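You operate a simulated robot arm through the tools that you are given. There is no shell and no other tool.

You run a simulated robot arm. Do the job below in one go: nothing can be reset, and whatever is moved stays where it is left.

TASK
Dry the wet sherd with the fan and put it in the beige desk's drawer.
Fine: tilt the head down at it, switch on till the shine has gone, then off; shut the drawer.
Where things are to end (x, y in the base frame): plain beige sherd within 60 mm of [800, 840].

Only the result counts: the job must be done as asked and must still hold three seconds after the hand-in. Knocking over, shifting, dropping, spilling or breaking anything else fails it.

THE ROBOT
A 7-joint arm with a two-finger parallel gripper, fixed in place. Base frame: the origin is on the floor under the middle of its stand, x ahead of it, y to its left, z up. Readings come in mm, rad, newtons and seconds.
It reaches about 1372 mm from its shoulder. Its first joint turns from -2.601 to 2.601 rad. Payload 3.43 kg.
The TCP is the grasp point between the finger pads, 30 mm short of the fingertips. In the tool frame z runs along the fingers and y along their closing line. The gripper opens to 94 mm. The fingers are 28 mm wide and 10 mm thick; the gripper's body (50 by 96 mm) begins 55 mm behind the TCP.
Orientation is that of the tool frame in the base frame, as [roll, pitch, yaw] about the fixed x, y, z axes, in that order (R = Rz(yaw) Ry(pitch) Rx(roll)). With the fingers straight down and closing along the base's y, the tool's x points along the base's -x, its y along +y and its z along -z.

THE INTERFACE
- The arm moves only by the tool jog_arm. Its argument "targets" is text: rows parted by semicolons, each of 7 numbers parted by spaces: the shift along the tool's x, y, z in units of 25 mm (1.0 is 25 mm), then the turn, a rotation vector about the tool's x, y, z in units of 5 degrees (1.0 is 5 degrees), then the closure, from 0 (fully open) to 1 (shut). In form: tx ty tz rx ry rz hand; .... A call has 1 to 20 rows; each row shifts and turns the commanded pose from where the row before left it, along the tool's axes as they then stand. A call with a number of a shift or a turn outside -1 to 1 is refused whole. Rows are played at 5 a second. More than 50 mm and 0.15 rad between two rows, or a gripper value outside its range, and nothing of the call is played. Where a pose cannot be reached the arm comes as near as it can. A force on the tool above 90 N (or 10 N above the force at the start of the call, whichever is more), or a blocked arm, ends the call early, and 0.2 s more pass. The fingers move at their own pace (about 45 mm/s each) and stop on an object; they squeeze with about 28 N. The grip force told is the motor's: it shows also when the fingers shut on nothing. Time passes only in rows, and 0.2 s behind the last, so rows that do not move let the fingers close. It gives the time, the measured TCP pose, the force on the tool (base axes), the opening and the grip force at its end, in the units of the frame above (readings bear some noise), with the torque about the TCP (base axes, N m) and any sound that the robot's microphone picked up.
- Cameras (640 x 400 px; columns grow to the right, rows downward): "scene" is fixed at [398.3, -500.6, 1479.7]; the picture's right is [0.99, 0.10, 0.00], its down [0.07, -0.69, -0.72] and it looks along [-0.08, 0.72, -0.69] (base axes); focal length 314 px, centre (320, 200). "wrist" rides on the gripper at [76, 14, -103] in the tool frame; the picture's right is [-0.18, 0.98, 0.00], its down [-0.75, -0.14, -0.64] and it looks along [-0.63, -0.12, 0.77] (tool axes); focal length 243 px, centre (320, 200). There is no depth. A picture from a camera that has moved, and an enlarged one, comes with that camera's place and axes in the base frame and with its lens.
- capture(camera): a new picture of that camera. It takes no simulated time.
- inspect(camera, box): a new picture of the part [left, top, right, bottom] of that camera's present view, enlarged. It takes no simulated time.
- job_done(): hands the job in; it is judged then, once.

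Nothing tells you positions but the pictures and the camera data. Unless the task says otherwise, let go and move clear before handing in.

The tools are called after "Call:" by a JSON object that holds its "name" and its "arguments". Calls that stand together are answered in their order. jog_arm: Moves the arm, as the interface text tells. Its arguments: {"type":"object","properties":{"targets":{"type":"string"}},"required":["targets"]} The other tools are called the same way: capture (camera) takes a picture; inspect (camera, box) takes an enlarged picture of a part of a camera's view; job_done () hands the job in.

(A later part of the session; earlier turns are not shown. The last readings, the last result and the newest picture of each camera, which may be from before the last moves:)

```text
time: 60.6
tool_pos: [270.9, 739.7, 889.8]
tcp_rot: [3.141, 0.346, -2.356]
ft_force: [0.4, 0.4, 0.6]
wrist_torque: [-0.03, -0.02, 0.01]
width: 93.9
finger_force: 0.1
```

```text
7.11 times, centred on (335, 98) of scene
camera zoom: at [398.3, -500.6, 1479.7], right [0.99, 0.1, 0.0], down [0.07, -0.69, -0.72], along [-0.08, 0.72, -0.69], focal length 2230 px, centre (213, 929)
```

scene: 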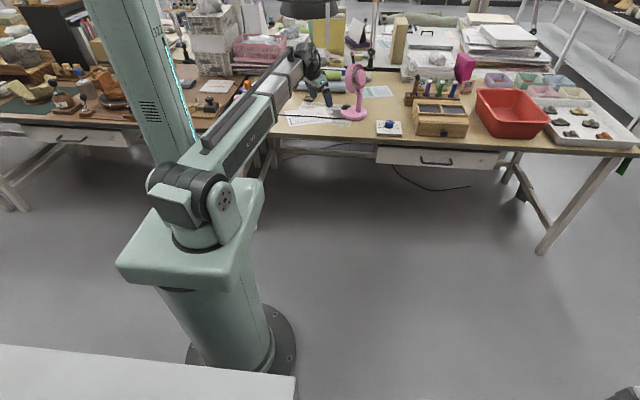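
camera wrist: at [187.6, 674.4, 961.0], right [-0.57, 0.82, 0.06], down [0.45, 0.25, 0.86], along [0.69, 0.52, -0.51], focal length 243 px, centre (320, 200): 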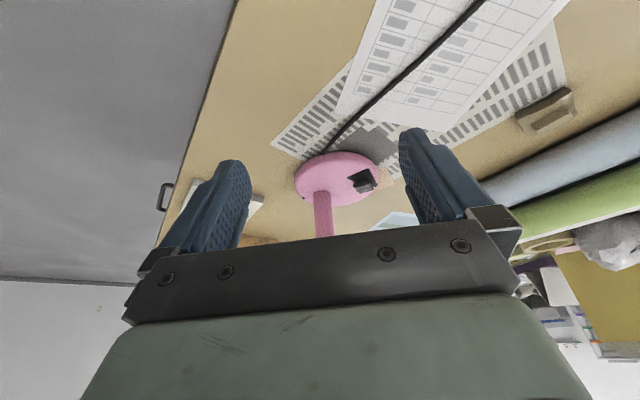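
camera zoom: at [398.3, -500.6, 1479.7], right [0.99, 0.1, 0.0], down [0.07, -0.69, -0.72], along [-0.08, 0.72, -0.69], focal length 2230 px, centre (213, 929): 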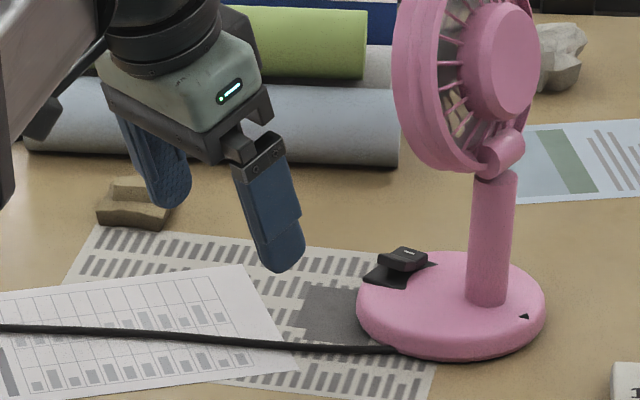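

The sherd is turning lighter and the highlight is weakening, so the fan is on and drying it. I'll keep waiting.

Call:
{"name": "jog_arm", "arguments": {"targets": "0 0 0 0 0 0 0; 0 0 0 0 0 0 0; 0 0 0 0 0 0 0; 0 0 0 0 0 0 0; 0 0 0 0 0 0 0; 0 0 0 0 0 0 0; 0 0 0 0 0 0 0; 0 0 0 0 0 0 0; 0 0 0 0 0 0 0; 0 0 0 0 0 0 0; 0 0 0 0 0 0 0; 0 0 0 0 0 0 0; 0 0 0 0 0 0 0; 0 0 0 0 0 0 0; 0 0 0 0 0 0 0; 0 0 0 0 0 0 0; 0 0 0 0 0 0 0; 0 0 0 0 0 0 0; 0 0 0 0 0 0 0; 0 0 0 0 0 0 0"}}

Call:
{"name": "inspect", "arguments": {"camera": "wrist", "box": [500, 70, 600, 150]}}

```text
time: 64.8
tool_pos: [272.5, 741.1, 889.3]
tcp_rot: [3.14, 0.348, -2.356]
ft_force: [0.3, 0.4, -0.9]
wrist_torque: [-0.01, -0.03, 0.01]
width: 93.9
finger_force: 0.0
```

```text
5.00 times, centred on (550, 110) of wrist
camera zoom: at [187.7, 674.4, 960.8], right [-0.57, 0.82, 0.06], down [0.45, 0.25, 0.86], along [0.69, 0.52, -0.51], focal length 1213 px, centre (-830, 650)
```

zoom: 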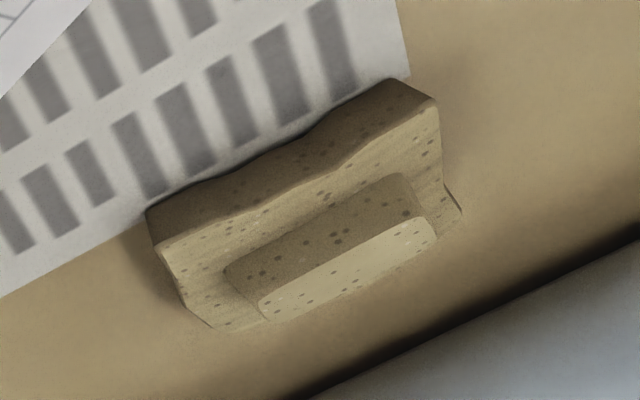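

The shine is gone. I'll go back the same way to press the raised near end of the rocker and switch the fan off.

Call:
{"name": "jog_arm", "arguments": {"targets": "0 0 0 0 -1 0 1; 0 0 0 0 -1 0 1; 0 0 0 0 -1 0 1; 0 0 0 0 -1 0 1; 0 0 0 0 -1 0 1; 0 0 0 0 -1 0 1; 0 0 0 0 -1 0 1; 0 0 0 0 -1 0 1; -0.02 0.32 0.826 0 0 0 1; -0.02 0.32 0.826 0 0 0 1; -0.02 0.32 0.826 0 0 0 1; -0.02 0.32 0.826 0 0 0 1; -0.02 0.32 0.826 0 0 0 1"}}

Call:
{"name": "inspect", "arguments": {"camera": "wrist", "box": [260, 60, 380, 170]}}

Call:
{"name": "inspect", "arguments": {"camera": "scene", "box": [310, 60, 390, 120]}}

```text
time: 67.6
tool_pos: [308.1, 832.8, 841.1]
tcp_rot: [3.142, 1.046, -2.355]
ft_force: [0.0, -0.2, -0.4]
wrist_torque: [0.02, 0.0, 0.0]
width: 0.0
finger_force: 27.8
```

```text
3.64 times, centred on (320, 115) of wrist
camera zoom: at [209.8, 753.1, 826.1], right [-0.63, 0.76, 0.16], down [-0.03, -0.23, 0.97], along [0.78, 0.61, 0.16], focal length 882 px, centre (320, 509)
```

zoom: 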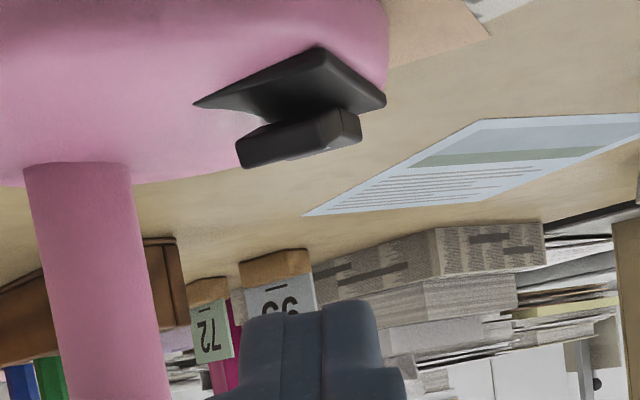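

```text
6.67 times, centred on (350, 90) of scene
camera zoom: at [398.3, -500.6, 1479.7], right [0.99, 0.1, 0.0], down [0.07, -0.69, -0.72], along [-0.08, 0.72, -0.69], focal length 2090 px, centre (120, 933)
```

zoom: 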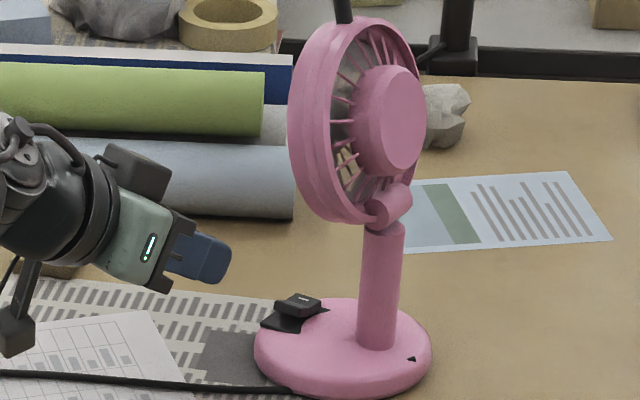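

The near end is raised at about (376, 892, 777). I'll bring the fingertip above it and check alignment.

Call:
{"name": "jog_arm", "arguments": {"targets": "-0.22 -0.083 0.94 0 0 0 1; -0.22 -0.083 0.94 0 0 0 1; -0.22 -0.083 0.94 0 0 0 1"}}

Call:
{"name": "inspect", "arguments": {"camera": "wrist", "box": [240, 60, 400, 180]}}

Call:
{"name": "inspect", "arguments": {"camera": "scene", "box": [320, 75, 380, 120]}}

```text
time: 68.4
tool_pos: [361.5, 877.1, 818.6]
tcp_rot: [-3.142, 1.045, -2.354]
ft_force: [0.1, 0.4, -0.3]
wrist_torque: [-0.01, -0.02, 0.02]
width: 0.0
finger_force: 27.9
```

```text
3.33 times, centred on (320, 120) of wrist
camera zoom: at [261.9, 797.2, 804.9], right [-0.63, 0.76, 0.16], down [-0.03, -0.23, 0.97], along [0.78, 0.61, 0.16], focal length 809 px, centre (320, 467)
```

zoom: 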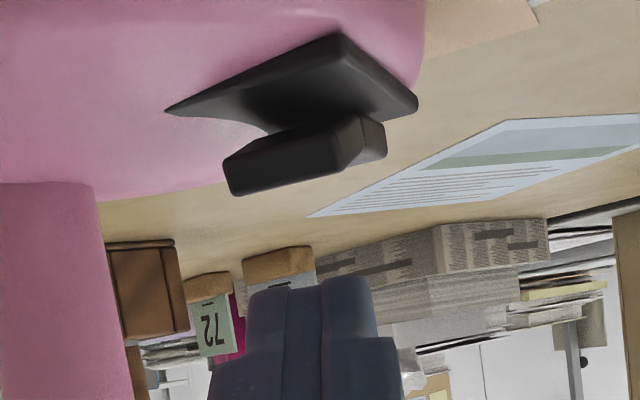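

```text
8.89 times, centred on (350, 98) of scene
camera zoom: at [398.3, -500.6, 1479.7], right [0.99, 0.1, 0.0], down [0.07, -0.69, -0.72], along [-0.08, 0.72, -0.69], focal length 2787 px, centre (53, 1111)
```

zoom: 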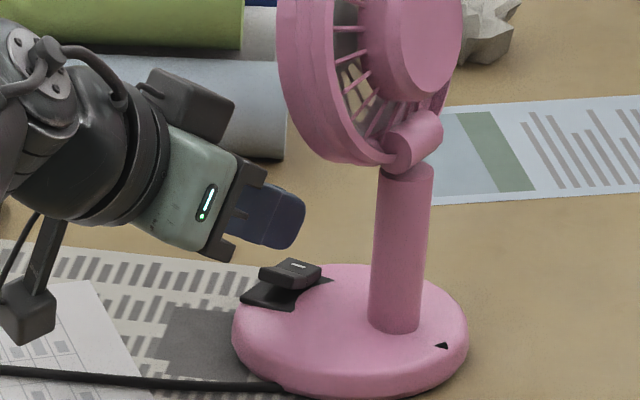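

The near edge is at about (366, 882, 781), a little closer than I assumed. I'll shift back 8 mm and press down carefully.

Call:
{"name": "jog_arm", "arguments": {"targets": "0.16 0 -0.277 0 0 0 1; 0.2077 0 0.12 0 0 0 1; 0.2077 0 0.12 0 0 0 1; 0.0692 0 0.04 0 0 0 1; 0.0692 0 0.04 0 0 0 1"}}

Call:
{"name": "inspect", "arguments": {"camera": "wrist", "box": [240, 60, 400, 180]}}

```text
time: 69.6
tool_pos: [355.0, 870.8, 803.5]
tcp_rot: [-3.141, 1.045, -2.355]
ft_force: [-1.1, -0.7, 0.8]
wrist_torque: [0.0, 0.02, -0.02]
width: 0.2
finger_force: 27.4
```

```text
3.33 times, centred on (320, 120) of wrist
camera zoom: at [256.4, 790.9, 789.1], right [-0.63, 0.76, 0.16], down [-0.03, -0.23, 0.97], along [0.78, 0.61, 0.16], focal length 809 px, centre (320, 467)
```

zoom: 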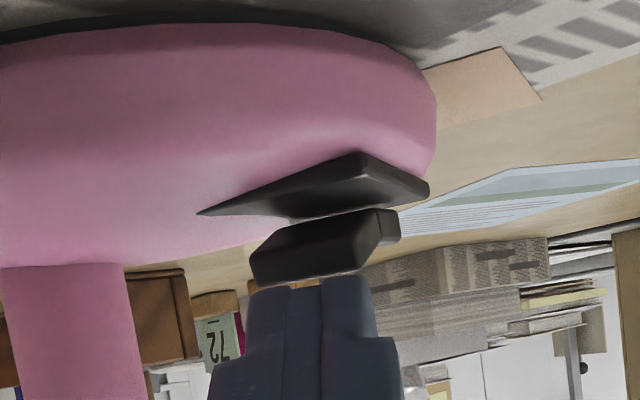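

Just above contact now. I'll continue down in 2 mm steps.

Call:
{"name": "jog_arm", "arguments": {"targets": "0.0692 0 0.04 0 0 0 1; 0.0692 0 0.04 0 0 0 1"}}

Call:
{"name": "inspect", "arguments": {"camera": "wrist", "box": [240, 60, 400, 180]}}

```text
time: 70.2
tool_pos: [354.8, 869.9, 798.9]
tcp_rot: [-3.14, 1.044, -2.356]
ft_force: [-0.1, 0.4, -0.4]
wrist_torque: [-0.04, 0.04, 0.01]
width: 0.0
finger_force: 27.5
```

```text
3.33 times, centred on (320, 120) of wrist
camera zoom: at [256.2, 790.7, 785.1], right [-0.63, 0.76, 0.16], down [-0.03, -0.23, 0.97], along [0.78, 0.61, 0.16], focal length 809 px, centre (320, 467)
```

zoom: 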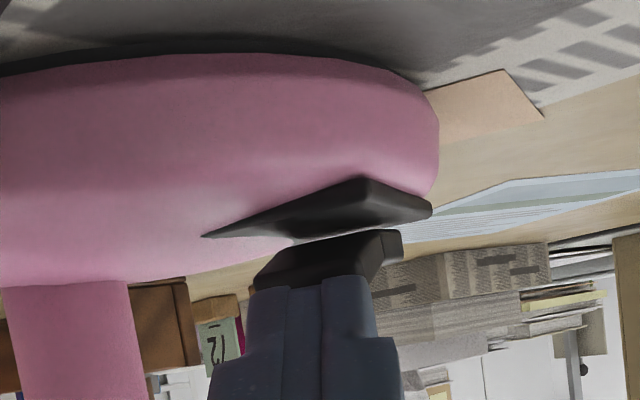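

The tip went down just in front of the rocker without touching it. I'll rise 12 mm, move 15 mm forward so the tip is over the near half, and press again.

Call:
{"name": "jog_arm", "arguments": {"targets": "-0.4157 0 -0.24 0 0 0 1; -0.147 0 0.255 0 0 0 1; -0.147 0 0.255 0 0 0 1; 0.2077 0 0.12 0 0 0 1"}}

Call:
{"name": "inspect", "arguments": {"camera": "wrist", "box": [240, 60, 400, 180]}}

Call:
{"name": "inspect", "arguments": {"camera": "scene", "box": [320, 75, 380, 120]}}

```text
time: 71.2
tool_pos: [366.6, 880.3, 805.2]
tcp_rot: [3.141, 1.046, -2.355]
ft_force: [0.9, 0.3, 0.2]
wrist_torque: [0.02, 0.02, -0.02]
width: 0.1
finger_force: 28.4
```

```text
3.33 times, centred on (320, 120) of wrist
camera zoom: at [267.5, 801.0, 791.6], right [-0.63, 0.76, 0.16], down [-0.03, -0.23, 0.97], along [0.78, 0.61, 0.16], focal length 809 px, centre (320, 467)
```

zoom: 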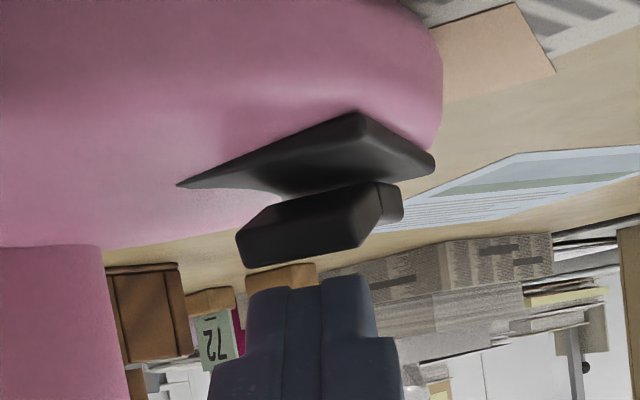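

```text
8.89 times, centred on (350, 98) of scene
camera zoom: at [398.3, -500.6, 1479.7], right [0.99, 0.1, 0.0], down [0.07, -0.69, -0.72], along [-0.08, 0.72, -0.69], focal length 2787 px, centre (53, 1111)
```

zoom: 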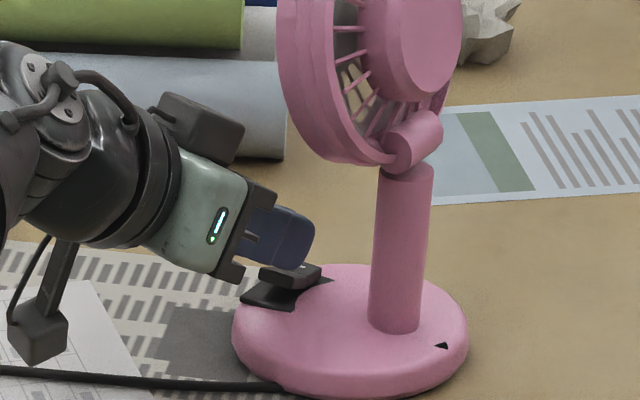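

The tip is now above the near half. I'll press down in small steps.

Call:
{"name": "jog_arm", "arguments": {"targets": "0.0692 0 0.04 0 0 0 1; 0.0692 0 0.04 0 0 0 1"}}

Call:
{"name": "inspect", "arguments": {"camera": "wrist", "box": [240, 60, 400, 180]}}

```text
time: 71.8
tool_pos: [365.7, 879.7, 801.8]
tcp_rot: [-3.14, 1.044, -2.357]
ft_force: [0.1, -0.1, -0.2]
wrist_torque: [-0.02, 0.01, 0.03]
width: 0.2
finger_force: 27.9
```

```text
3.33 times, centred on (320, 120) of wrist
camera zoom: at [267.2, 800.9, 786.7], right [-0.63, 0.76, 0.16], down [-0.03, -0.23, 0.97], along [0.78, 0.61, 0.16], focal length 809 px, centre (320, 467)
```

zoom: 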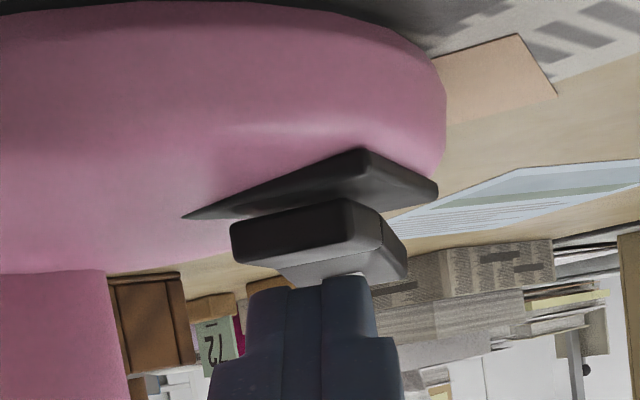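

The rocker has flipped back: its near end is down, so the fan is off. I'll lift off and withdraw along the same path, then check.

Call:
{"name": "jog_arm", "arguments": {"targets": "-0.35 0 -0.2 0 0 0 1; -0.35 0 -0.2 0 0 0 1; 0.429 0.028 -0.741 0 0 0 1; 0.429 0.028 -0.741 0 0 0 1; 0.429 0.028 -0.741 0 0 0 1; 0.429 0.028 -0.741 0 0 0 1; 0.2 -0.5 -0.8 0 0 0 1; 0 -0.5 -0.8 0 1 0 0; 0 -0.5 -0.8 0 1 0 0; 0 0 -0.8 0 1 0 0; 0 0 -0.8 0 1 0 0; 0 0 -0.6 0 1 0 0; 0 0 0 0 1 0 0; 0 0 0 0 1 0 0; 0 0 0 0 1 0 0"}}

Call:
{"name": "capture", "arguments": {"camera": "wrist"}}

Call:
{"name": "inspect", "arguments": {"camera": "scene", "box": [290, 50, 400, 125]}}

Call:
{"name": "inspect", "arguments": {"camera": "wrist", "box": [500, 70, 600, 150]}}

```text
time: 75.0
tool_pos: [263.9, 730.7, 886.9]
tcp_rot: [-3.141, 0.346, -2.357]
ft_force: [-0.2, 0.0, -0.8]
wrist_torque: [0.04, -0.03, 0.0]
width: 93.8
finger_force: 0.0
```

```text
taken
camera wrist: at [179.9, 665.3, 957.8], right [-0.57, 0.82, 0.06], down [0.45, 0.25, 0.86], along [0.69, 0.52, -0.51], focal length 243 px, centre (320, 200)
```

wrist: 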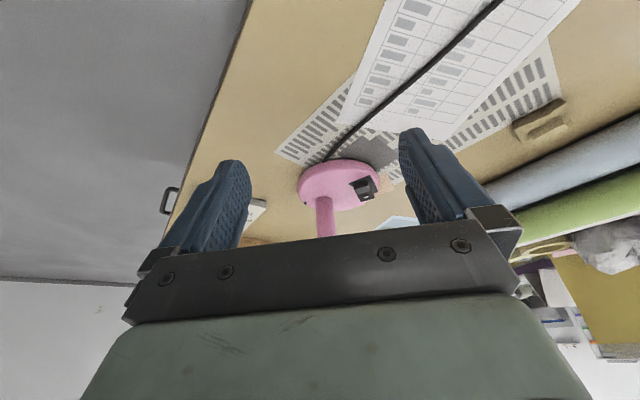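

```text
5.33 times, centred on (345, 88) of scene
camera zoom: at [398.3, -500.6, 1479.7], right [0.99, 0.1, 0.0], down [0.07, -0.69, -0.72], along [-0.08, 0.72, -0.69], focal length 1672 px, centre (187, 800)
```

zoom: 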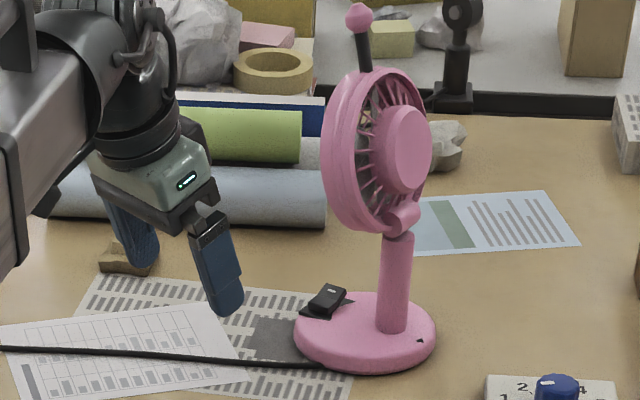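

```text
5.00 times, centred on (550, 110) of wrist
camera zoom: at [179.9, 665.3, 957.8], right [-0.57, 0.82, 0.06], down [0.45, 0.25, 0.86], along [0.69, 0.52, -0.51], focal length 1213 px, centre (-830, 650)
```

zoom: 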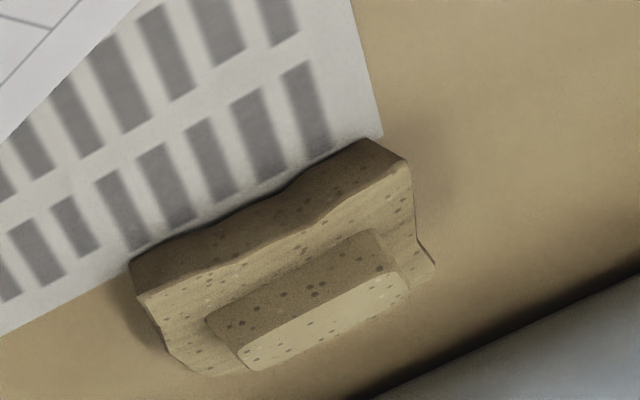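

The fan is off, the rocker is back as it was, and the sherd is dry and matte. The drawer handle bar is at about (799, 662, 638), so I'll move the arm off the desk and around in front of the drawer.

Call:
{"name": "jog_arm", "arguments": {"targets": "0.109 -0.936 -0.146 0 0 0 0; 0.109 -0.936 -0.146 0 0 0 0; 0.109 -0.936 -0.146 0 0 0 0; 0.109 -0.936 -0.146 0 0 0 0; 0.109 -0.936 -0.146 0 0 0 0; 0.109 -0.936 -0.146 0 0 0 0; 0.109 -0.936 -0.146 0 0 0 0; 0.109 -0.936 -0.146 0 0 0 0; 0.109 -0.936 -0.146 0 0 0 0; 0.109 -0.936 -0.146 0 0 0 0; 0.109 -0.936 -0.146 0 0 0 0; 0.109 -0.936 -0.146 0 0 0 0"}}

Call:
{"name": "jog_arm", "arguments": {"targets": "-0.208 -0.911 0.817 0 0 0 0; -0.208 -0.911 0.817 0 0 0 0; -0.208 -0.911 0.817 0 0 0 0; -0.208 -0.911 0.817 0 0 0 0; -0.208 -0.911 0.817 0 0 0 0; -0.208 -0.911 0.817 0 0 0 0; -0.208 -0.911 0.817 0 0 0 0; -0.208 -0.911 0.817 0 0 0 0; -0.208 -0.911 0.817 0 0 0 0"}}

Call:
{"name": "capture", "arguments": {"camera": "wrist"}}

Call:
{"name": "capture", "arguments": {"camera": "scene"}}

```text
time: 77.6
tool_pos: [429.0, 498.5, 917.2]
tcp_rot: [-3.141, 0.346, -2.357]
ft_force: [-0.2, -0.4, -0.2]
wrist_torque: [0.0, 0.01, -0.02]
width: 93.8
finger_force: 0.0
```

```text
time: 79.6
tool_pos: [653.0, 431.1, 761.9]
tcp_rot: [3.141, 0.348, -2.356]
ft_force: [0.2, -0.8, -0.7]
wrist_torque: [-0.01, 0.01, 0.0]
width: 94.1
finger_force: 0.0
```

```text
taken
camera wrist: at [567.9, 364.5, 833.0], right [-0.57, 0.82, 0.06], down [0.45, 0.25, 0.86], along [0.69, 0.52, -0.51], focal length 243 px, centre (320, 200)
```

wrist: 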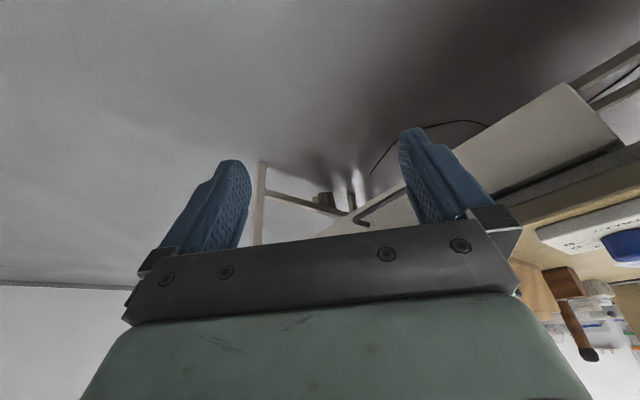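

```text
taken
```

scene: 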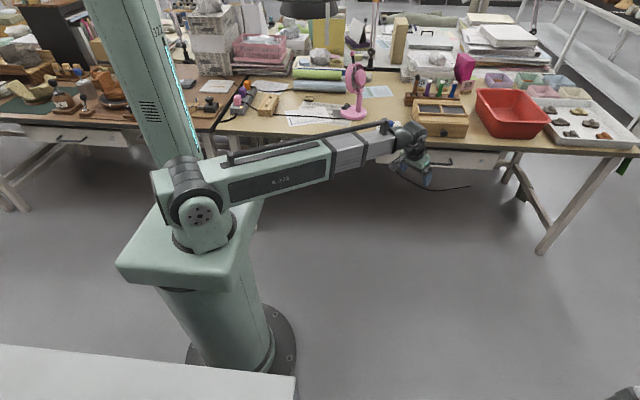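

I'm in front of the drawer. Next I lay the hand level pointing at the drawer, then roll it 90° so the fingers close vertically on the bar.

Call:
{"name": "jog_arm", "arguments": {"targets": "0 0 0 -0.342 0 -0.94 0; 0 0 0 -0.342 0 -0.94 0; 0 0 0 -0.342 0 -0.94 0; 0 0 0 0 -1 0 0; 0 0 0 0 -1 0 0; 0 0 0 0 -1 0 0; 0 0 0 0 -1 0 0; 0 0 0 0 -1 0 0; 0 0 0 0 -1 0 0; 0 0 0 0 -1 0 0; 0 0 0 0 -1 0 0; 0 0 0 0 -1 0 0; 0 0 0 0 -1 0 0; 0 0 0 0 -1 0 0; 0 0 0 0 -1 0 0; 0 0 0 0 -1 0 0; 0 0 0 0 -0.9 0 0"}}

Call:
{"name": "jog_arm", "arguments": {"targets": "0 0 0 0 0 -1 0; 0 0 0 0 0 -1 0; 0 0 0 0 0 -1 0; 0 0 0 0 0 -1 0; 0 0 0 0 0 -1 0; 0 0 0 0 0 -1 0; 0 0 0 0 0 -1 0; 0 0 0 0 0 -1 0; 0 0 0 0 0 -1 0; 0 0 0 0 0 -1 0; 0 0 0 0 0 -1 0; 0 0 0 0 0 -1 0; 0 0 0 0 0 -1 0; 0 0 0 0 0 -1 0; 0 0 0 0 0 -1 0; 0 0 0 0 0 -1 0; 0 0 0 0 0 -1 0; 0 0 0 0 0 -1 0"}}

Call:
{"name": "capture", "arguments": {"camera": "wrist"}}

Call:
{"name": "capture", "arguments": {"camera": "scene"}}

```text
time: 83.2
tool_pos: [651.6, 430.6, 759.1]
tcp_rot: [-3.101, 1.562, -2.057]
ft_force: [-0.6, 0.3, 0.0]
wrist_torque: [0.01, 0.01, -0.01]
width: 94.1
finger_force: 0.1
```

```text
time: 87.0
tool_pos: [704.3, 415.9, 1008.4]
tcp_rot: [-1.619, 0.018, -0.529]
ft_force: [0.3, 0.9, 0.0]
wrist_torque: [0.01, -0.01, 0.03]
width: 94.0
finger_force: 0.1
out of reach, approached as far as the arm can: row 10, 11, 12, 13, 14, 15, 16, 17, 18
```

```text
taken
camera wrist: at [720.4, 288.6, 998.7], right [-0.2, 0.06, -0.98], down [-0.97, -0.17, 0.18], along [-0.15, 0.98, 0.09], focal length 243 px, centre (320, 200)
```

wrist: 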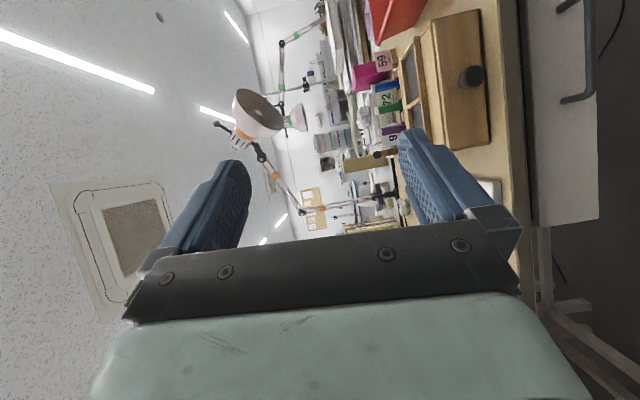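

```text
taken
```

scene: 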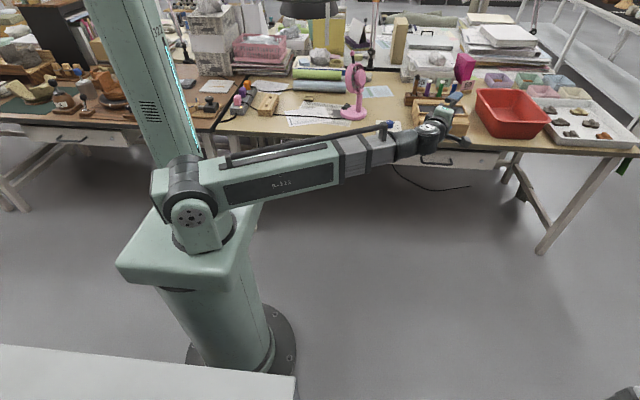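

Rolling that way hit a wrist limit and carried the hand up to z=1008. I'll roll the other way instead, about 180° in total from here.

Call:
{"name": "jog_arm", "arguments": {"targets": "0 0 0 0 0 1 0; 0 0 0 0 0 1 0; 0 0 0 0 0 1 0; 0 0 0 0 0 1 0; 0 0 0 0 0 1 0; 0 0 0 0 0 1 0; 0 0 0 0 0 1 0; 0 0 0 0 0 1 0; 0 0 0 0 0 1 0; 0 0 0 0 0 1 0; 0 0 0 0 0 1 0; 0 0 0 0 0 1 0; 0 0 0 0 0 1 0; 0 0 0 0 0 1 0; 0 0 0 0 0 1 0; 0 0 0 0 0 1 0; 0 0 0 0 0 1 0; 0 0 0 0 0 1 0"}}

Call:
{"name": "jog_arm", "arguments": {"targets": "0 0 0 0 0 1 0; 0 0 0 0 0 1 0; 0 0 0 0 0 1 0; 0 0 0 0 0 1 0; 0 0 0 0 0 1 0; 0 0 0 0 0 1 0; 0 0 0 0 0 1 0; 0 0 0 0 0 1 0; 0 0 0 0 0 1 0; 0 0 0 0 0 1 0; 0 0 0 0 0 1 0; 0 0 0 0 0 1 0; 0 0 0 0 0 1 0; 0 0 0 0 0 1 0; 0 0 0 0 0 1 0; 0 0 0 0 0 1 0; 0 0 0 0 0 1 0; 0 0 0 0 0 1 0"}}

Call:
{"name": "capture", "arguments": {"camera": "wrist"}}

Call:
{"name": "capture", "arguments": {"camera": "scene"}}

```text
time: 90.8
tool_pos: [705.5, 415.3, 1009.6]
tcp_rot: [2.994, 1.56, -2.242]
ft_force: [0.5, 0.2, -0.4]
wrist_torque: [0.0, 0.02, 0.0]
width: 93.9
finger_force: 0.0
```

```text
time: 94.6
tool_pos: [705.2, 416.8, 1008.7]
tcp_rot: [1.582, -0.002, 2.616]
ft_force: [-0.1, -0.4, -1.1]
wrist_torque: [-0.03, -0.04, -0.05]
width: 94.1
finger_force: 0.1
```

```text
taken
camera wrist: at [589.3, 365.5, 1024.8], right [0.17, -0.08, 0.98], down [0.33, -0.93, -0.14], along [0.93, 0.35, -0.13], focal length 243 px, centre (320, 200)
```

wrist: 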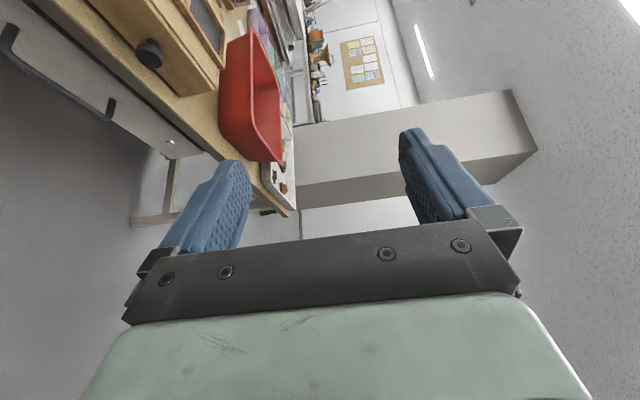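

```text
taken
```

scene: 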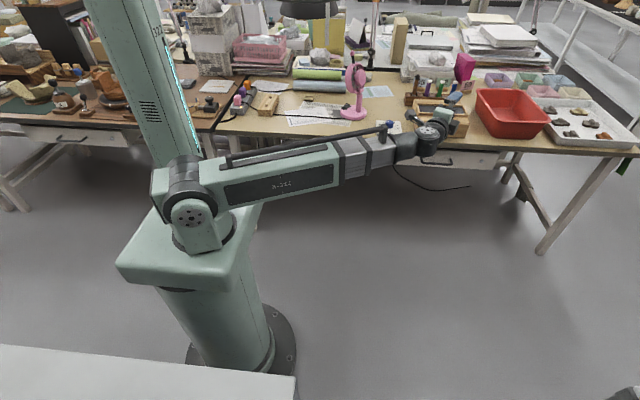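

That roll worked: the fingers now close vertically and point toward the drawer at 60°. I'll go down to see whether this pose holds at the handle's height.

Call:
{"name": "jog_arm", "arguments": {"targets": "0 -1 0 0 0 0 0; 0 -1 0 0 0 0 0; 0 -1 0 0 0 0 0; 0 -1 0 0 0 0 0; 0 -1 0 0 0 0 0; 0 -1 0 0 0 0 0; 0 -1 0 0 0 0 0; 0 -1 0 0 0 0 0"}}

```text
time: 96.4
tool_pos: [703.8, 414.0, 810.2]
tcp_rot: [1.581, 0.001, 2.618]
ft_force: [-0.4, 1.0, 0.6]
wrist_torque: [-0.04, 0.0, 0.0]
width: 93.8
finger_force: 0.0
```

Call:
{"name": "jog_arm", "arguments": {"targets": "0 -1 0 0 0 0 0; 0 -1 0 0 0 0 0; 0 -1 0 0 0 0 0; 0 -1 0 0 0 0 0; 0 -1 0 0 0 0 0; 0 -1 0 0 0 0 0; 0 -0.8 0 0 0 0 0"}}

Call:
{"name": "capture", "arguments": {"camera": "wrist"}}

Call:
{"name": "capture", "arguments": {"camera": "scene"}}

```text
time: 98.0
tool_pos: [702.0, 412.6, 639.3]
tcp_rot: [1.581, 0.001, 2.618]
ft_force: [-0.1, 0.4, 0.4]
wrist_torque: [0.0, -0.02, 0.01]
width: 94.0
finger_force: 0.0
```

```text
taken
camera wrist: at [586.8, 361.6, 656.0], right [0.16, -0.08, 0.98], down [0.33, -0.93, -0.13], along [0.93, 0.35, -0.13], focal length 243 px, centre (320, 200)
```

wrist: 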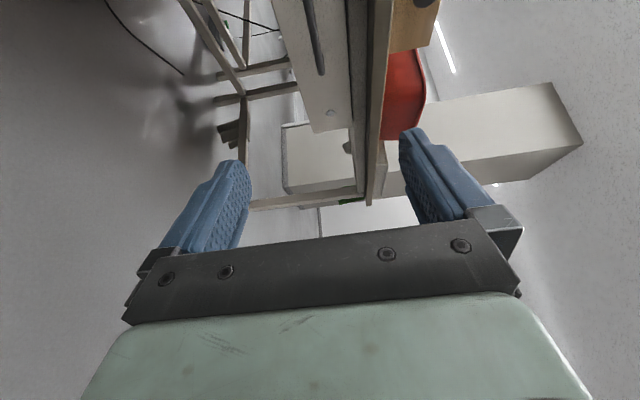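

```text
taken
```

scene: 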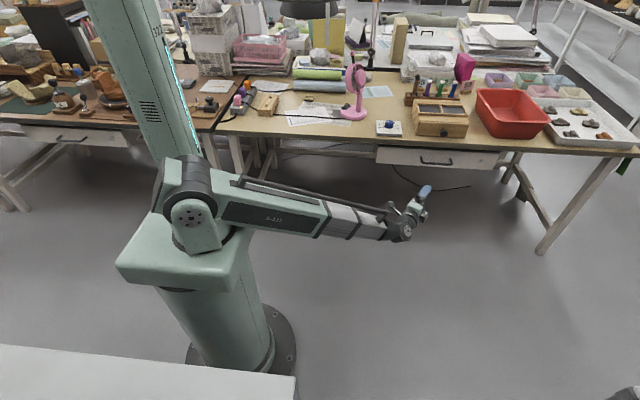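

The pose holds at z=639, and the wrist view shows the handle bar and the drawer edge. I'll zoom to align with the bar.

Call:
{"name": "inspect", "arguments": {"camera": "wrist", "box": [240, 0, 400, 120]}}

Call:
{"name": "inspect", "arguments": {"camera": "scene", "box": [370, 130, 510, 220]}}

```text
3.33 times, centred on (320, 60) of wrist
camera zoom: at [586.8, 361.6, 656.0], right [0.16, -0.08, 0.98], down [0.33, -0.93, -0.13], along [0.93, 0.35, -0.13], focal length 809 px, centre (320, 667)
```

zoom: 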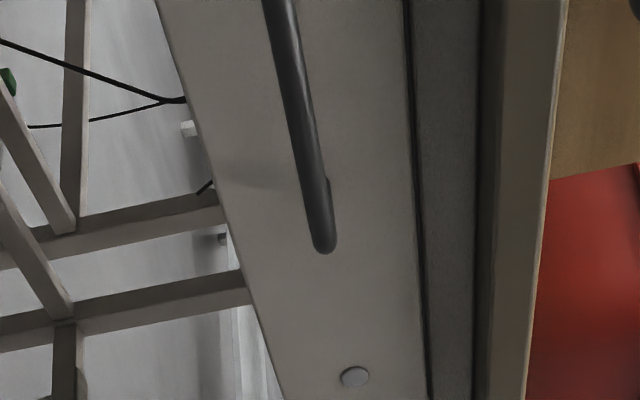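

```text
4.44 times, centred on (440, 175) of scene
camera zoom: at [398.3, -500.6, 1479.7], right [0.99, 0.1, 0.0], down [0.07, -0.69, -0.72], along [-0.08, 0.72, -0.69], focal length 1394 px, centre (-213, 311)
```

zoom: 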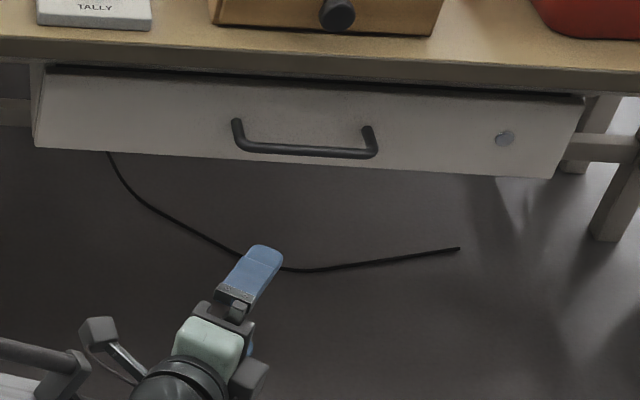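

The bar's right end is at (861, 662, 637), which confirms the handle line. I'll move in toward the bar's middle, stopping 60 mm short.

Call:
{"name": "jog_arm", "arguments": {"targets": "0.2 0 1 0 0 0 0; 0.2 0 1 0 0 0 0; 0.2 0 1 0 0 0 0; 0.2 0 1 0 0 0 0; 0.2 0 1 0 0 0 0; 0.2 0 1 0 0 0 0; 0.2 0 1 0 0 0 0; 0.2 0 1 0 0 0 0"}}

Call:
{"name": "capture", "arguments": {"camera": "wrist"}}

Call:
{"name": "inspect", "arguments": {"camera": "scene", "box": [380, 130, 500, 205]}}

```text
time: 99.8
tool_pos: [767.8, 605.2, 638.8]
tcp_rot: [1.582, -0.001, 2.618]
ft_force: [0.9, -0.1, 1.0]
wrist_torque: [0.01, 0.01, -0.01]
width: 94.0
finger_force: 0.1
```

```text
taken
camera wrist: at [652.8, 555.3, 654.5], right [0.16, -0.08, 0.98], down [0.33, -0.93, -0.14], along [0.93, 0.35, -0.13], focal length 243 px, centre (320, 200)
```

wrist: 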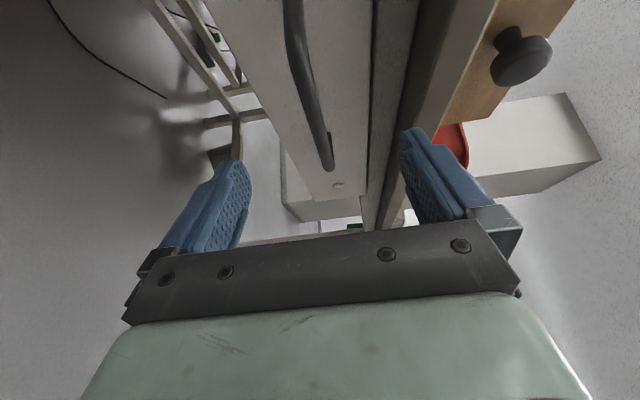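

```text
5.33 times, centred on (440, 168) of scene
camera zoom: at [398.3, -500.6, 1479.7], right [0.99, 0.1, 0.0], down [0.07, -0.69, -0.72], along [-0.08, 0.72, -0.69], focal length 1672 px, centre (-320, 373)
```

zoom: 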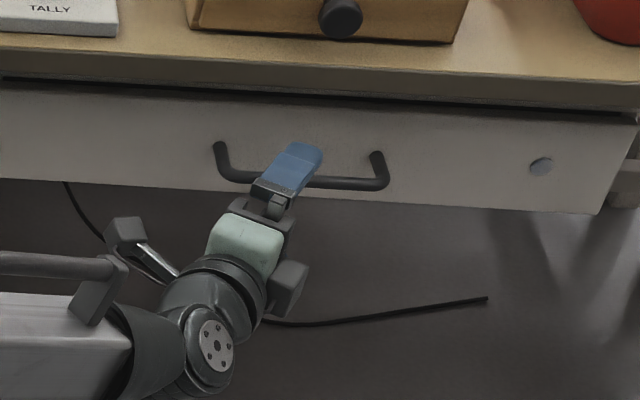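

Aligned with the middle of the bar. I'll narrow the opening so the upper finger stays clear of the desk rim, then move in and close on the bar.

Call:
{"name": "jog_arm", "arguments": {"targets": "0 0 0 0 0 0 0.45; 0 0 0 0 0 0 0.45; 0.02 0 0.5 0 0 0 0.45; 0.02 0 0.7 0 0 0 0.45; 0.02 0 0.7 0 0 0 0.45; 0 0 0.65 0 0 0 0.45"}}

Call:
{"name": "capture", "arguments": {"camera": "wrist"}}

Call:
{"name": "inspect", "arguments": {"camera": "scene", "box": [380, 130, 500, 205]}}

```text
time: 101.2
tool_pos: [799.6, 661.5, 636.7]
tcp_rot: [1.581, 0.0, 2.617]
ft_force: [0.2, 0.6, -0.7]
wrist_torque: [0.02, 0.04, -0.02]
width: 51.8
finger_force: 0.1
```

```text
taken
camera wrist: at [684.1, 611.4, 652.6], right [0.16, -0.08, 0.98], down [0.33, -0.93, -0.13], along [0.93, 0.35, -0.13], focal length 243 px, centre (320, 200)
```

wrist: 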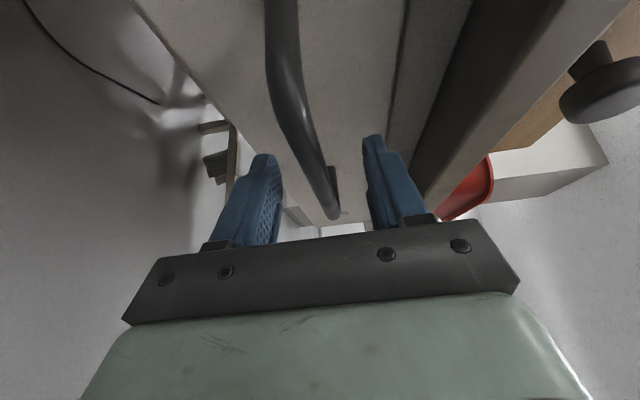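

```text
5.33 times, centred on (440, 168) of scene
camera zoom: at [398.3, -500.6, 1479.7], right [0.99, 0.1, 0.0], down [0.07, -0.69, -0.72], along [-0.08, 0.72, -0.69], focal length 1672 px, centre (-320, 373)
```

zoom: 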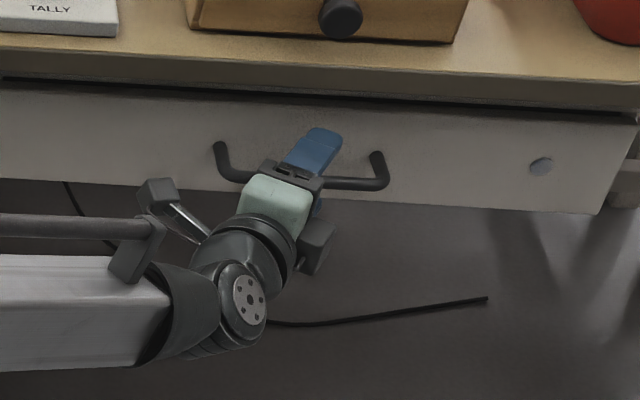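

The bar is between the fingers. I'll close on it.

Call:
{"name": "jog_arm", "arguments": {"targets": "0 0 0 0 0 0 1; 0 0 0 0 0 0 1; 0 0 0 0 0 0 1; 0 0 0 0 0 0 1; 0 0 0 0 0 0 1"}}

Call:
{"name": "capture", "arguments": {"camera": "wrist"}}

```text
time: 102.4
tool_pos: [799.9, 662.7, 636.6]
tcp_rot: [1.581, 0.0, 2.62]
ft_force: [2.7, 0.8, 8.8]
wrist_torque: [0.02, 0.11, 0.04]
width: 15.1
finger_force: 45.1
```

```text
taken
camera wrist: at [684.0, 611.1, 653.3], right [0.16, -0.08, 0.98], down [0.33, -0.93, -0.14], along [0.93, 0.35, -0.13], focal length 243 px, centre (320, 200)
```

wrist: 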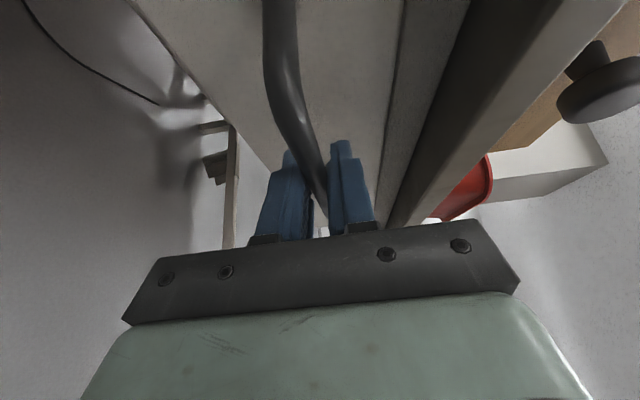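

The grip is on the bar (15 mm width). I'll pull straight back toward -y, 75 mm first.

Call:
{"name": "jog_arm", "arguments": {"targets": "-0.2 0.03 -0.35 0 0 0 1; -0.4 0 -0.693 0 0 0 1; -0.5 0 -0.866 0 0 0 1; -0.5 0 -0.866 0 0 0 1"}}

Call:
{"name": "inspect", "arguments": {"camera": "scene", "box": [370, 120, 530, 220]}}

```text
time: 103.4
tool_pos: [800.3, 581.4, 637.3]
tcp_rot: [1.577, 0.0, 2.615]
ft_force: [13.4, 0.1, 23.4]
wrist_torque: [0.01, 0.27, -1.3]
width: 14.7
finger_force: 44.7
```

```text
4.00 times, centred on (450, 170) of scene
camera zoom: at [398.3, -500.6, 1479.7], right [0.99, 0.1, 0.0], down [0.07, -0.69, -0.72], along [-0.08, 0.72, -0.69], focal length 1254 px, centre (-200, 320)
```

zoom: 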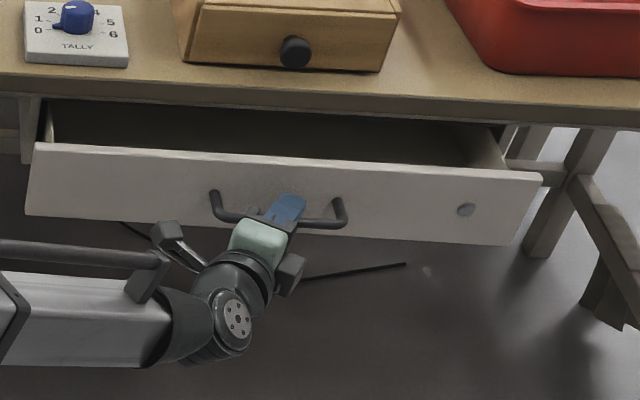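

The drawer is sliding open. I'll keep pulling with a slight upward ease to relax the vertical load.

Call:
{"name": "jog_arm", "arguments": {"targets": "-0.52 0.06 -0.85 0 0 0 1; -0.5 0.03 -0.866 0 0 0 1; -0.5 0 -0.866 0 0 0 1; -0.5 0 -0.866 0 0 0 1"}}

Call:
{"name": "inspect", "arguments": {"camera": "scene", "box": [370, 120, 530, 220]}}

```text
time: 104.4
tool_pos: [800.1, 482.1, 637.8]
tcp_rot: [1.586, 0.002, 2.62]
ft_force: [-2.8, 0.6, -18.1]
wrist_torque: [-0.04, -0.24, -1.33]
width: 15.0
finger_force: 45.4
```

```text
4.00 times, centred on (450, 170) of scene
camera zoom: at [398.3, -500.6, 1479.7], right [0.99, 0.1, 0.0], down [0.07, -0.69, -0.72], along [-0.08, 0.72, -0.69], focal length 1254 px, centre (-200, 320)
```

zoom: 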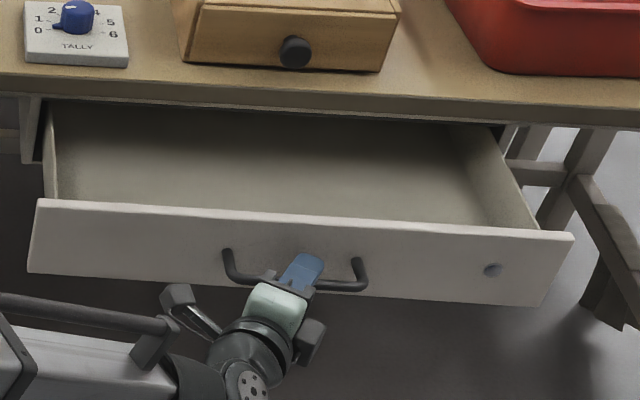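

180 mm open so far and sliding well. I'll pull about 85 mm more.

Call:
{"name": "jog_arm", "arguments": {"targets": "-0.5 -0.04 -0.866 0 0 0 1; -0.5 0 -0.866 0 0 0 1; -0.5 0 -0.866 0 0 0 1; -0.2 0 -0.346 0 0 0 1"}}

Call:
{"name": "inspect", "arguments": {"camera": "scene", "box": [360, 120, 540, 240]}}

```text
time: 105.4
tool_pos: [798.6, 397.5, 637.3]
tcp_rot: [1.586, 0.001, 2.619]
ft_force: [-21.4, 0.8, -38.2]
wrist_torque: [-0.07, -0.4, -1.0]
width: 15.0
finger_force: 44.8
```

```text
3.33 times, centred on (450, 180) of scene
camera zoom: at [398.3, -500.6, 1479.7], right [0.99, 0.1, 0.0], down [0.07, -0.69, -0.72], along [-0.08, 0.72, -0.69], focal length 1045 px, centre (-113, 267)
```

zoom: 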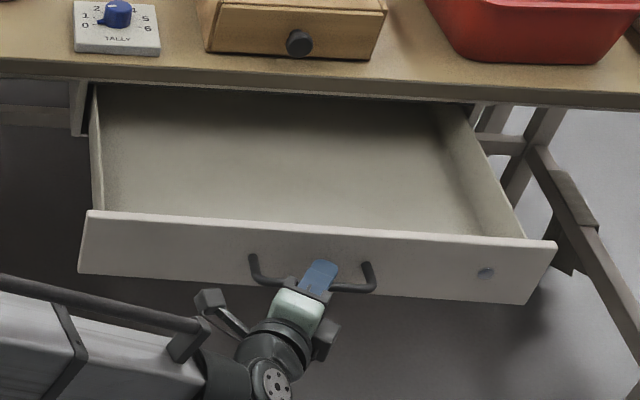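

The drawer is open 265 mm. I'll release the bar, back away and rise clear.

Call:
{"name": "jog_arm", "arguments": {"targets": "0 0 0 0 0 0 0.4; 0 0 0 0 0 0 0.4; 0 0 0 0 0 0 0.4; 0 0 0 0 0 0 0.4; 0 0 -0.7 0 0 0 0.4; 0 0 -1 0 0 0 0.4; 0 0 -1 0 0 0 0.4; 0 0 -0.8 0 0 0 0.4; 0 1 0 0 0 0 0.4; 0 1 0 0 0 0 0.4; 0 1 0 0 0 0 0.4; 0 1 0 0 0 0 0.4; 0 1 0 0 0 0 0.4; 0 1 0 0 0 0 0.4; 0 1 0 0 0 0 0.4; 0 1 0 0 0 0 0.4; 0 1 0 0 0 0 0.4; 0 1 0 0 0 0 0.4"}}

Call:
{"name": "capture", "arguments": {"camera": "scene"}}

Call:
{"name": "capture", "arguments": {"camera": "wrist"}}

```text
time: 109.2
tool_pos: [756.1, 325.0, 892.5]
tcp_rot: [1.58, -0.001, 2.617]
ft_force: [0.4, -0.1, -0.3]
wrist_torque: [0.01, 0.02, 0.03]
width: 56.4
finger_force: 0.1
```

```text
taken
```

scene: 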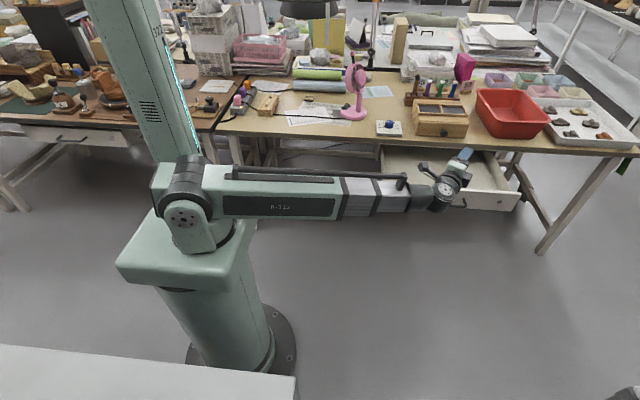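

```text
taken
camera wrist: at [641.3, 274.0, 908.5], right [0.17, -0.08, 0.98], down [0.33, -0.93, -0.13], along [0.93, 0.35, -0.13], focal length 243 px, centre (320, 200)
```

wrist: 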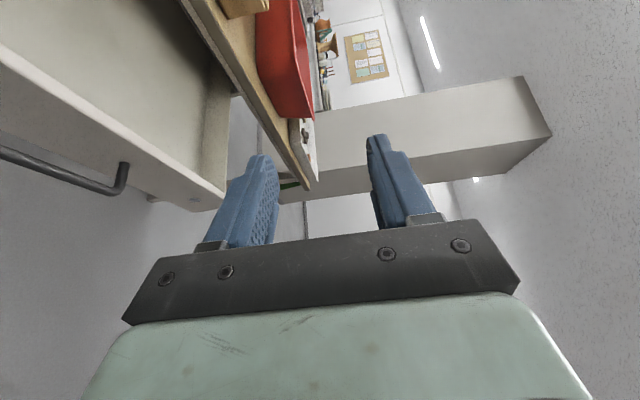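

The drawer is open and I'm clear of it. I'll turn the hand back to fingers-down.

Call:
{"name": "jog_arm", "arguments": {"targets": "0 0 0 0 0 -1 0; 0 0 0 0 0 -1 0; 0 0 0 0 0 -1 0; 0 0 0 0 0 -1 0; 0 0 0 0 0 -1 0; 0 0 0 0 0 -1 0; 0 0 0 0 0 -1 0; 0 0 0 0 0 -1 0; 0 0 0 0 0 -1 0; 0 0 0 0 0 -1 0; 0 0 0 0 0 -1 0; 0 0 0 0 0 -1 0; 0 0 0 0 0 -1 0; 0 0 0 0 0 -1 0; 0 0 0 0 0 -1 0; 0 0 0 0 0 -1 0; 0 0 0 0 0 -1 0; 0 0 0 0 0 -1 0"}}

Call:
{"name": "jog_arm", "arguments": {"targets": "0 0 0 0 1 0 0; 0 0 0 0 1 0 0; 0 0 0 0 1 0 0; 0 0 0 0 1 0 0; 0 0 0 0 1 0 0; 0 0 0 0 1 0 0; 0 0 0 0 1 0 0; 0 0 0 0 1 0 0; 0 0 0 0 1 0 0; 0 0 0 0 1 0 0; 0 0 0 0 1 0 0; 0 0 0 0 1 0 0; 0 0 0 0 1 0 0; 0 0 0 0 1 0 0; 0 0 0 0 1 0 0; 0 0 0 0 1 0 0; 0 0 0 0 1 0 0; 0 0 0 0 1 0 0"}}

Call:
{"name": "capture", "arguments": {"camera": "wrist"}}

Call:
{"name": "capture", "arguments": {"camera": "scene"}}

```text
time: 113.0
tool_pos: [758.2, 325.3, 891.7]
tcp_rot: [-2.964, 1.561, -1.917]
ft_force: [0.0, 0.4, -0.8]
wrist_torque: [0.01, 0.0, 0.0]
width: 94.0
finger_force: 0.0
```

```text
time: 116.8
tool_pos: [758.3, 323.3, 890.5]
tcp_rot: [-3.141, -0.012, -2.097]
ft_force: [0.1, 0.0, 0.3]
wrist_torque: [0.0, 0.01, 0.02]
width: 94.2
finger_force: 0.0
```

```text
taken
camera wrist: at [709.6, 265.3, 995.1], right [-0.76, 0.65, 0.0], down [0.5, 0.59, 0.63], along [0.41, 0.48, -0.77], focal length 243 px, centre (320, 200)
```

wrist: 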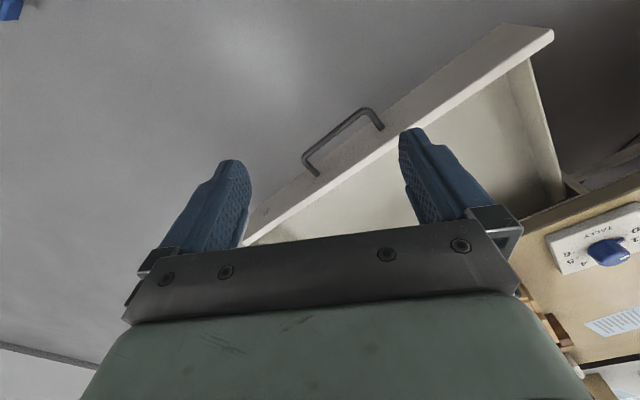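

```text
taken
```

scene: 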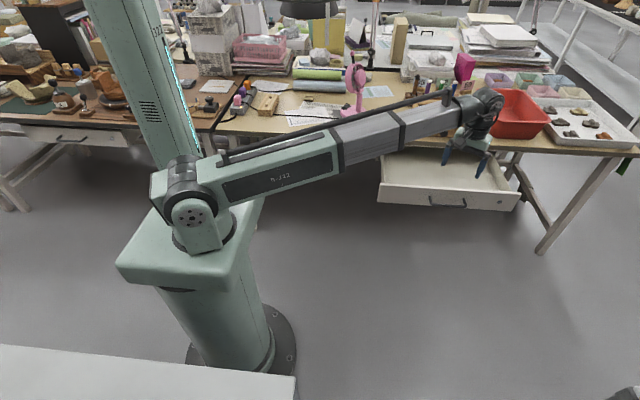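

Fingers are down again and the open drawer is empty. I'll swing across in front of the desk toward the sherd side.

Call:
{"name": "jog_arm", "arguments": {"targets": "0.082 0.985 0.089 0 0 0 0; 0.082 0.985 0.089 0 0 0 0; 0.082 0.985 0.089 0 0 0 0; 0.082 0.985 0.089 0 0 0 0; 0.082 0.985 0.089 0 0 0 0; 0.082 0.985 0.089 0 0 0 0; 0.082 0.985 0.089 0 0 0 0; 0.082 0.985 0.089 0 0 0 0; 0.082 0.985 0.089 0 0 0 0; 0.082 0.985 0.089 0 0 0 0; 0.082 0.985 0.089 0 0 0 0; 0.082 0.985 0.089 0 0 0 0; 0.082 0.985 0.089 0 0 0 0; 0.082 0.985 0.089 0 0 0 0"}}

Call:
{"name": "jog_arm", "arguments": {"targets": "0.082 0.985 0.089 0 0 -0.3 0; 0.082 0.985 0.089 0 0 -0.3 0; 0.082 0.985 0.089 0 0 -0.3 0; 0.082 0.985 0.089 0 0 -0.3 0; 0.082 0.985 0.089 0 0 -0.3 0; 0.082 0.985 0.089 0 0 -0.3 0; 0.082 0.985 0.089 0 0 -0.3 0; 0.082 0.985 0.089 0 0 -0.3 0; 0.082 0.985 0.089 0 0 -0.3 0; 0.082 0.985 0.089 0 0 -0.3 0; 0.082 0.985 0.089 0 0 -0.3 0; 0.082 0.985 0.089 0 0 -0.3 0"}}

Call:
{"name": "capture", "arguments": {"camera": "wrist"}}

Call:
{"name": "capture", "arguments": {"camera": "scene"}}

```text
time: 119.8
tool_pos: [443.2, 468.6, 860.5]
tcp_rot: [3.141, -0.011, -2.095]
ft_force: [-0.4, 0.3, 0.2]
wrist_torque: [0.01, -0.01, -0.01]
width: 93.8
finger_force: 0.1
```

```text
time: 122.4
tool_pos: [162.4, 555.6, 835.5]
tcp_rot: [3.139, -0.01, -1.783]
ft_force: [-0.1, 0.3, 0.4]
wrist_torque: [-0.04, 0.01, 0.0]
width: 93.9
finger_force: 0.0
```

```text
taken
camera wrist: at [134.8, 484.8, 939.4], right [-0.92, 0.39, 0.0], down [0.3, 0.71, 0.63], along [0.24, 0.59, -0.77], focal length 243 px, centre (320, 200)
```

wrist: 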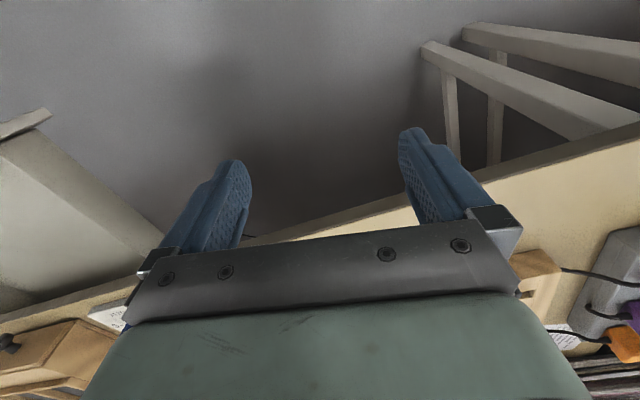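

```text
taken
```

scene: 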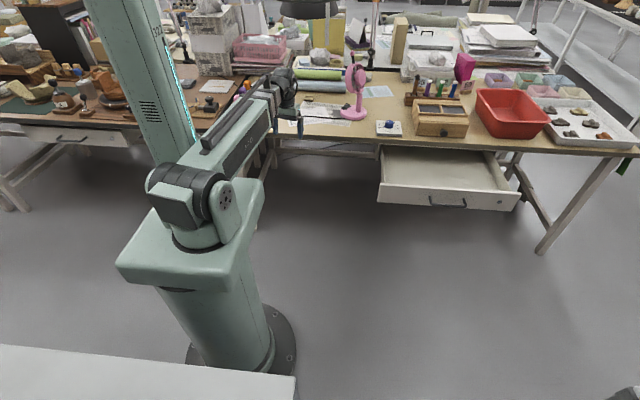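

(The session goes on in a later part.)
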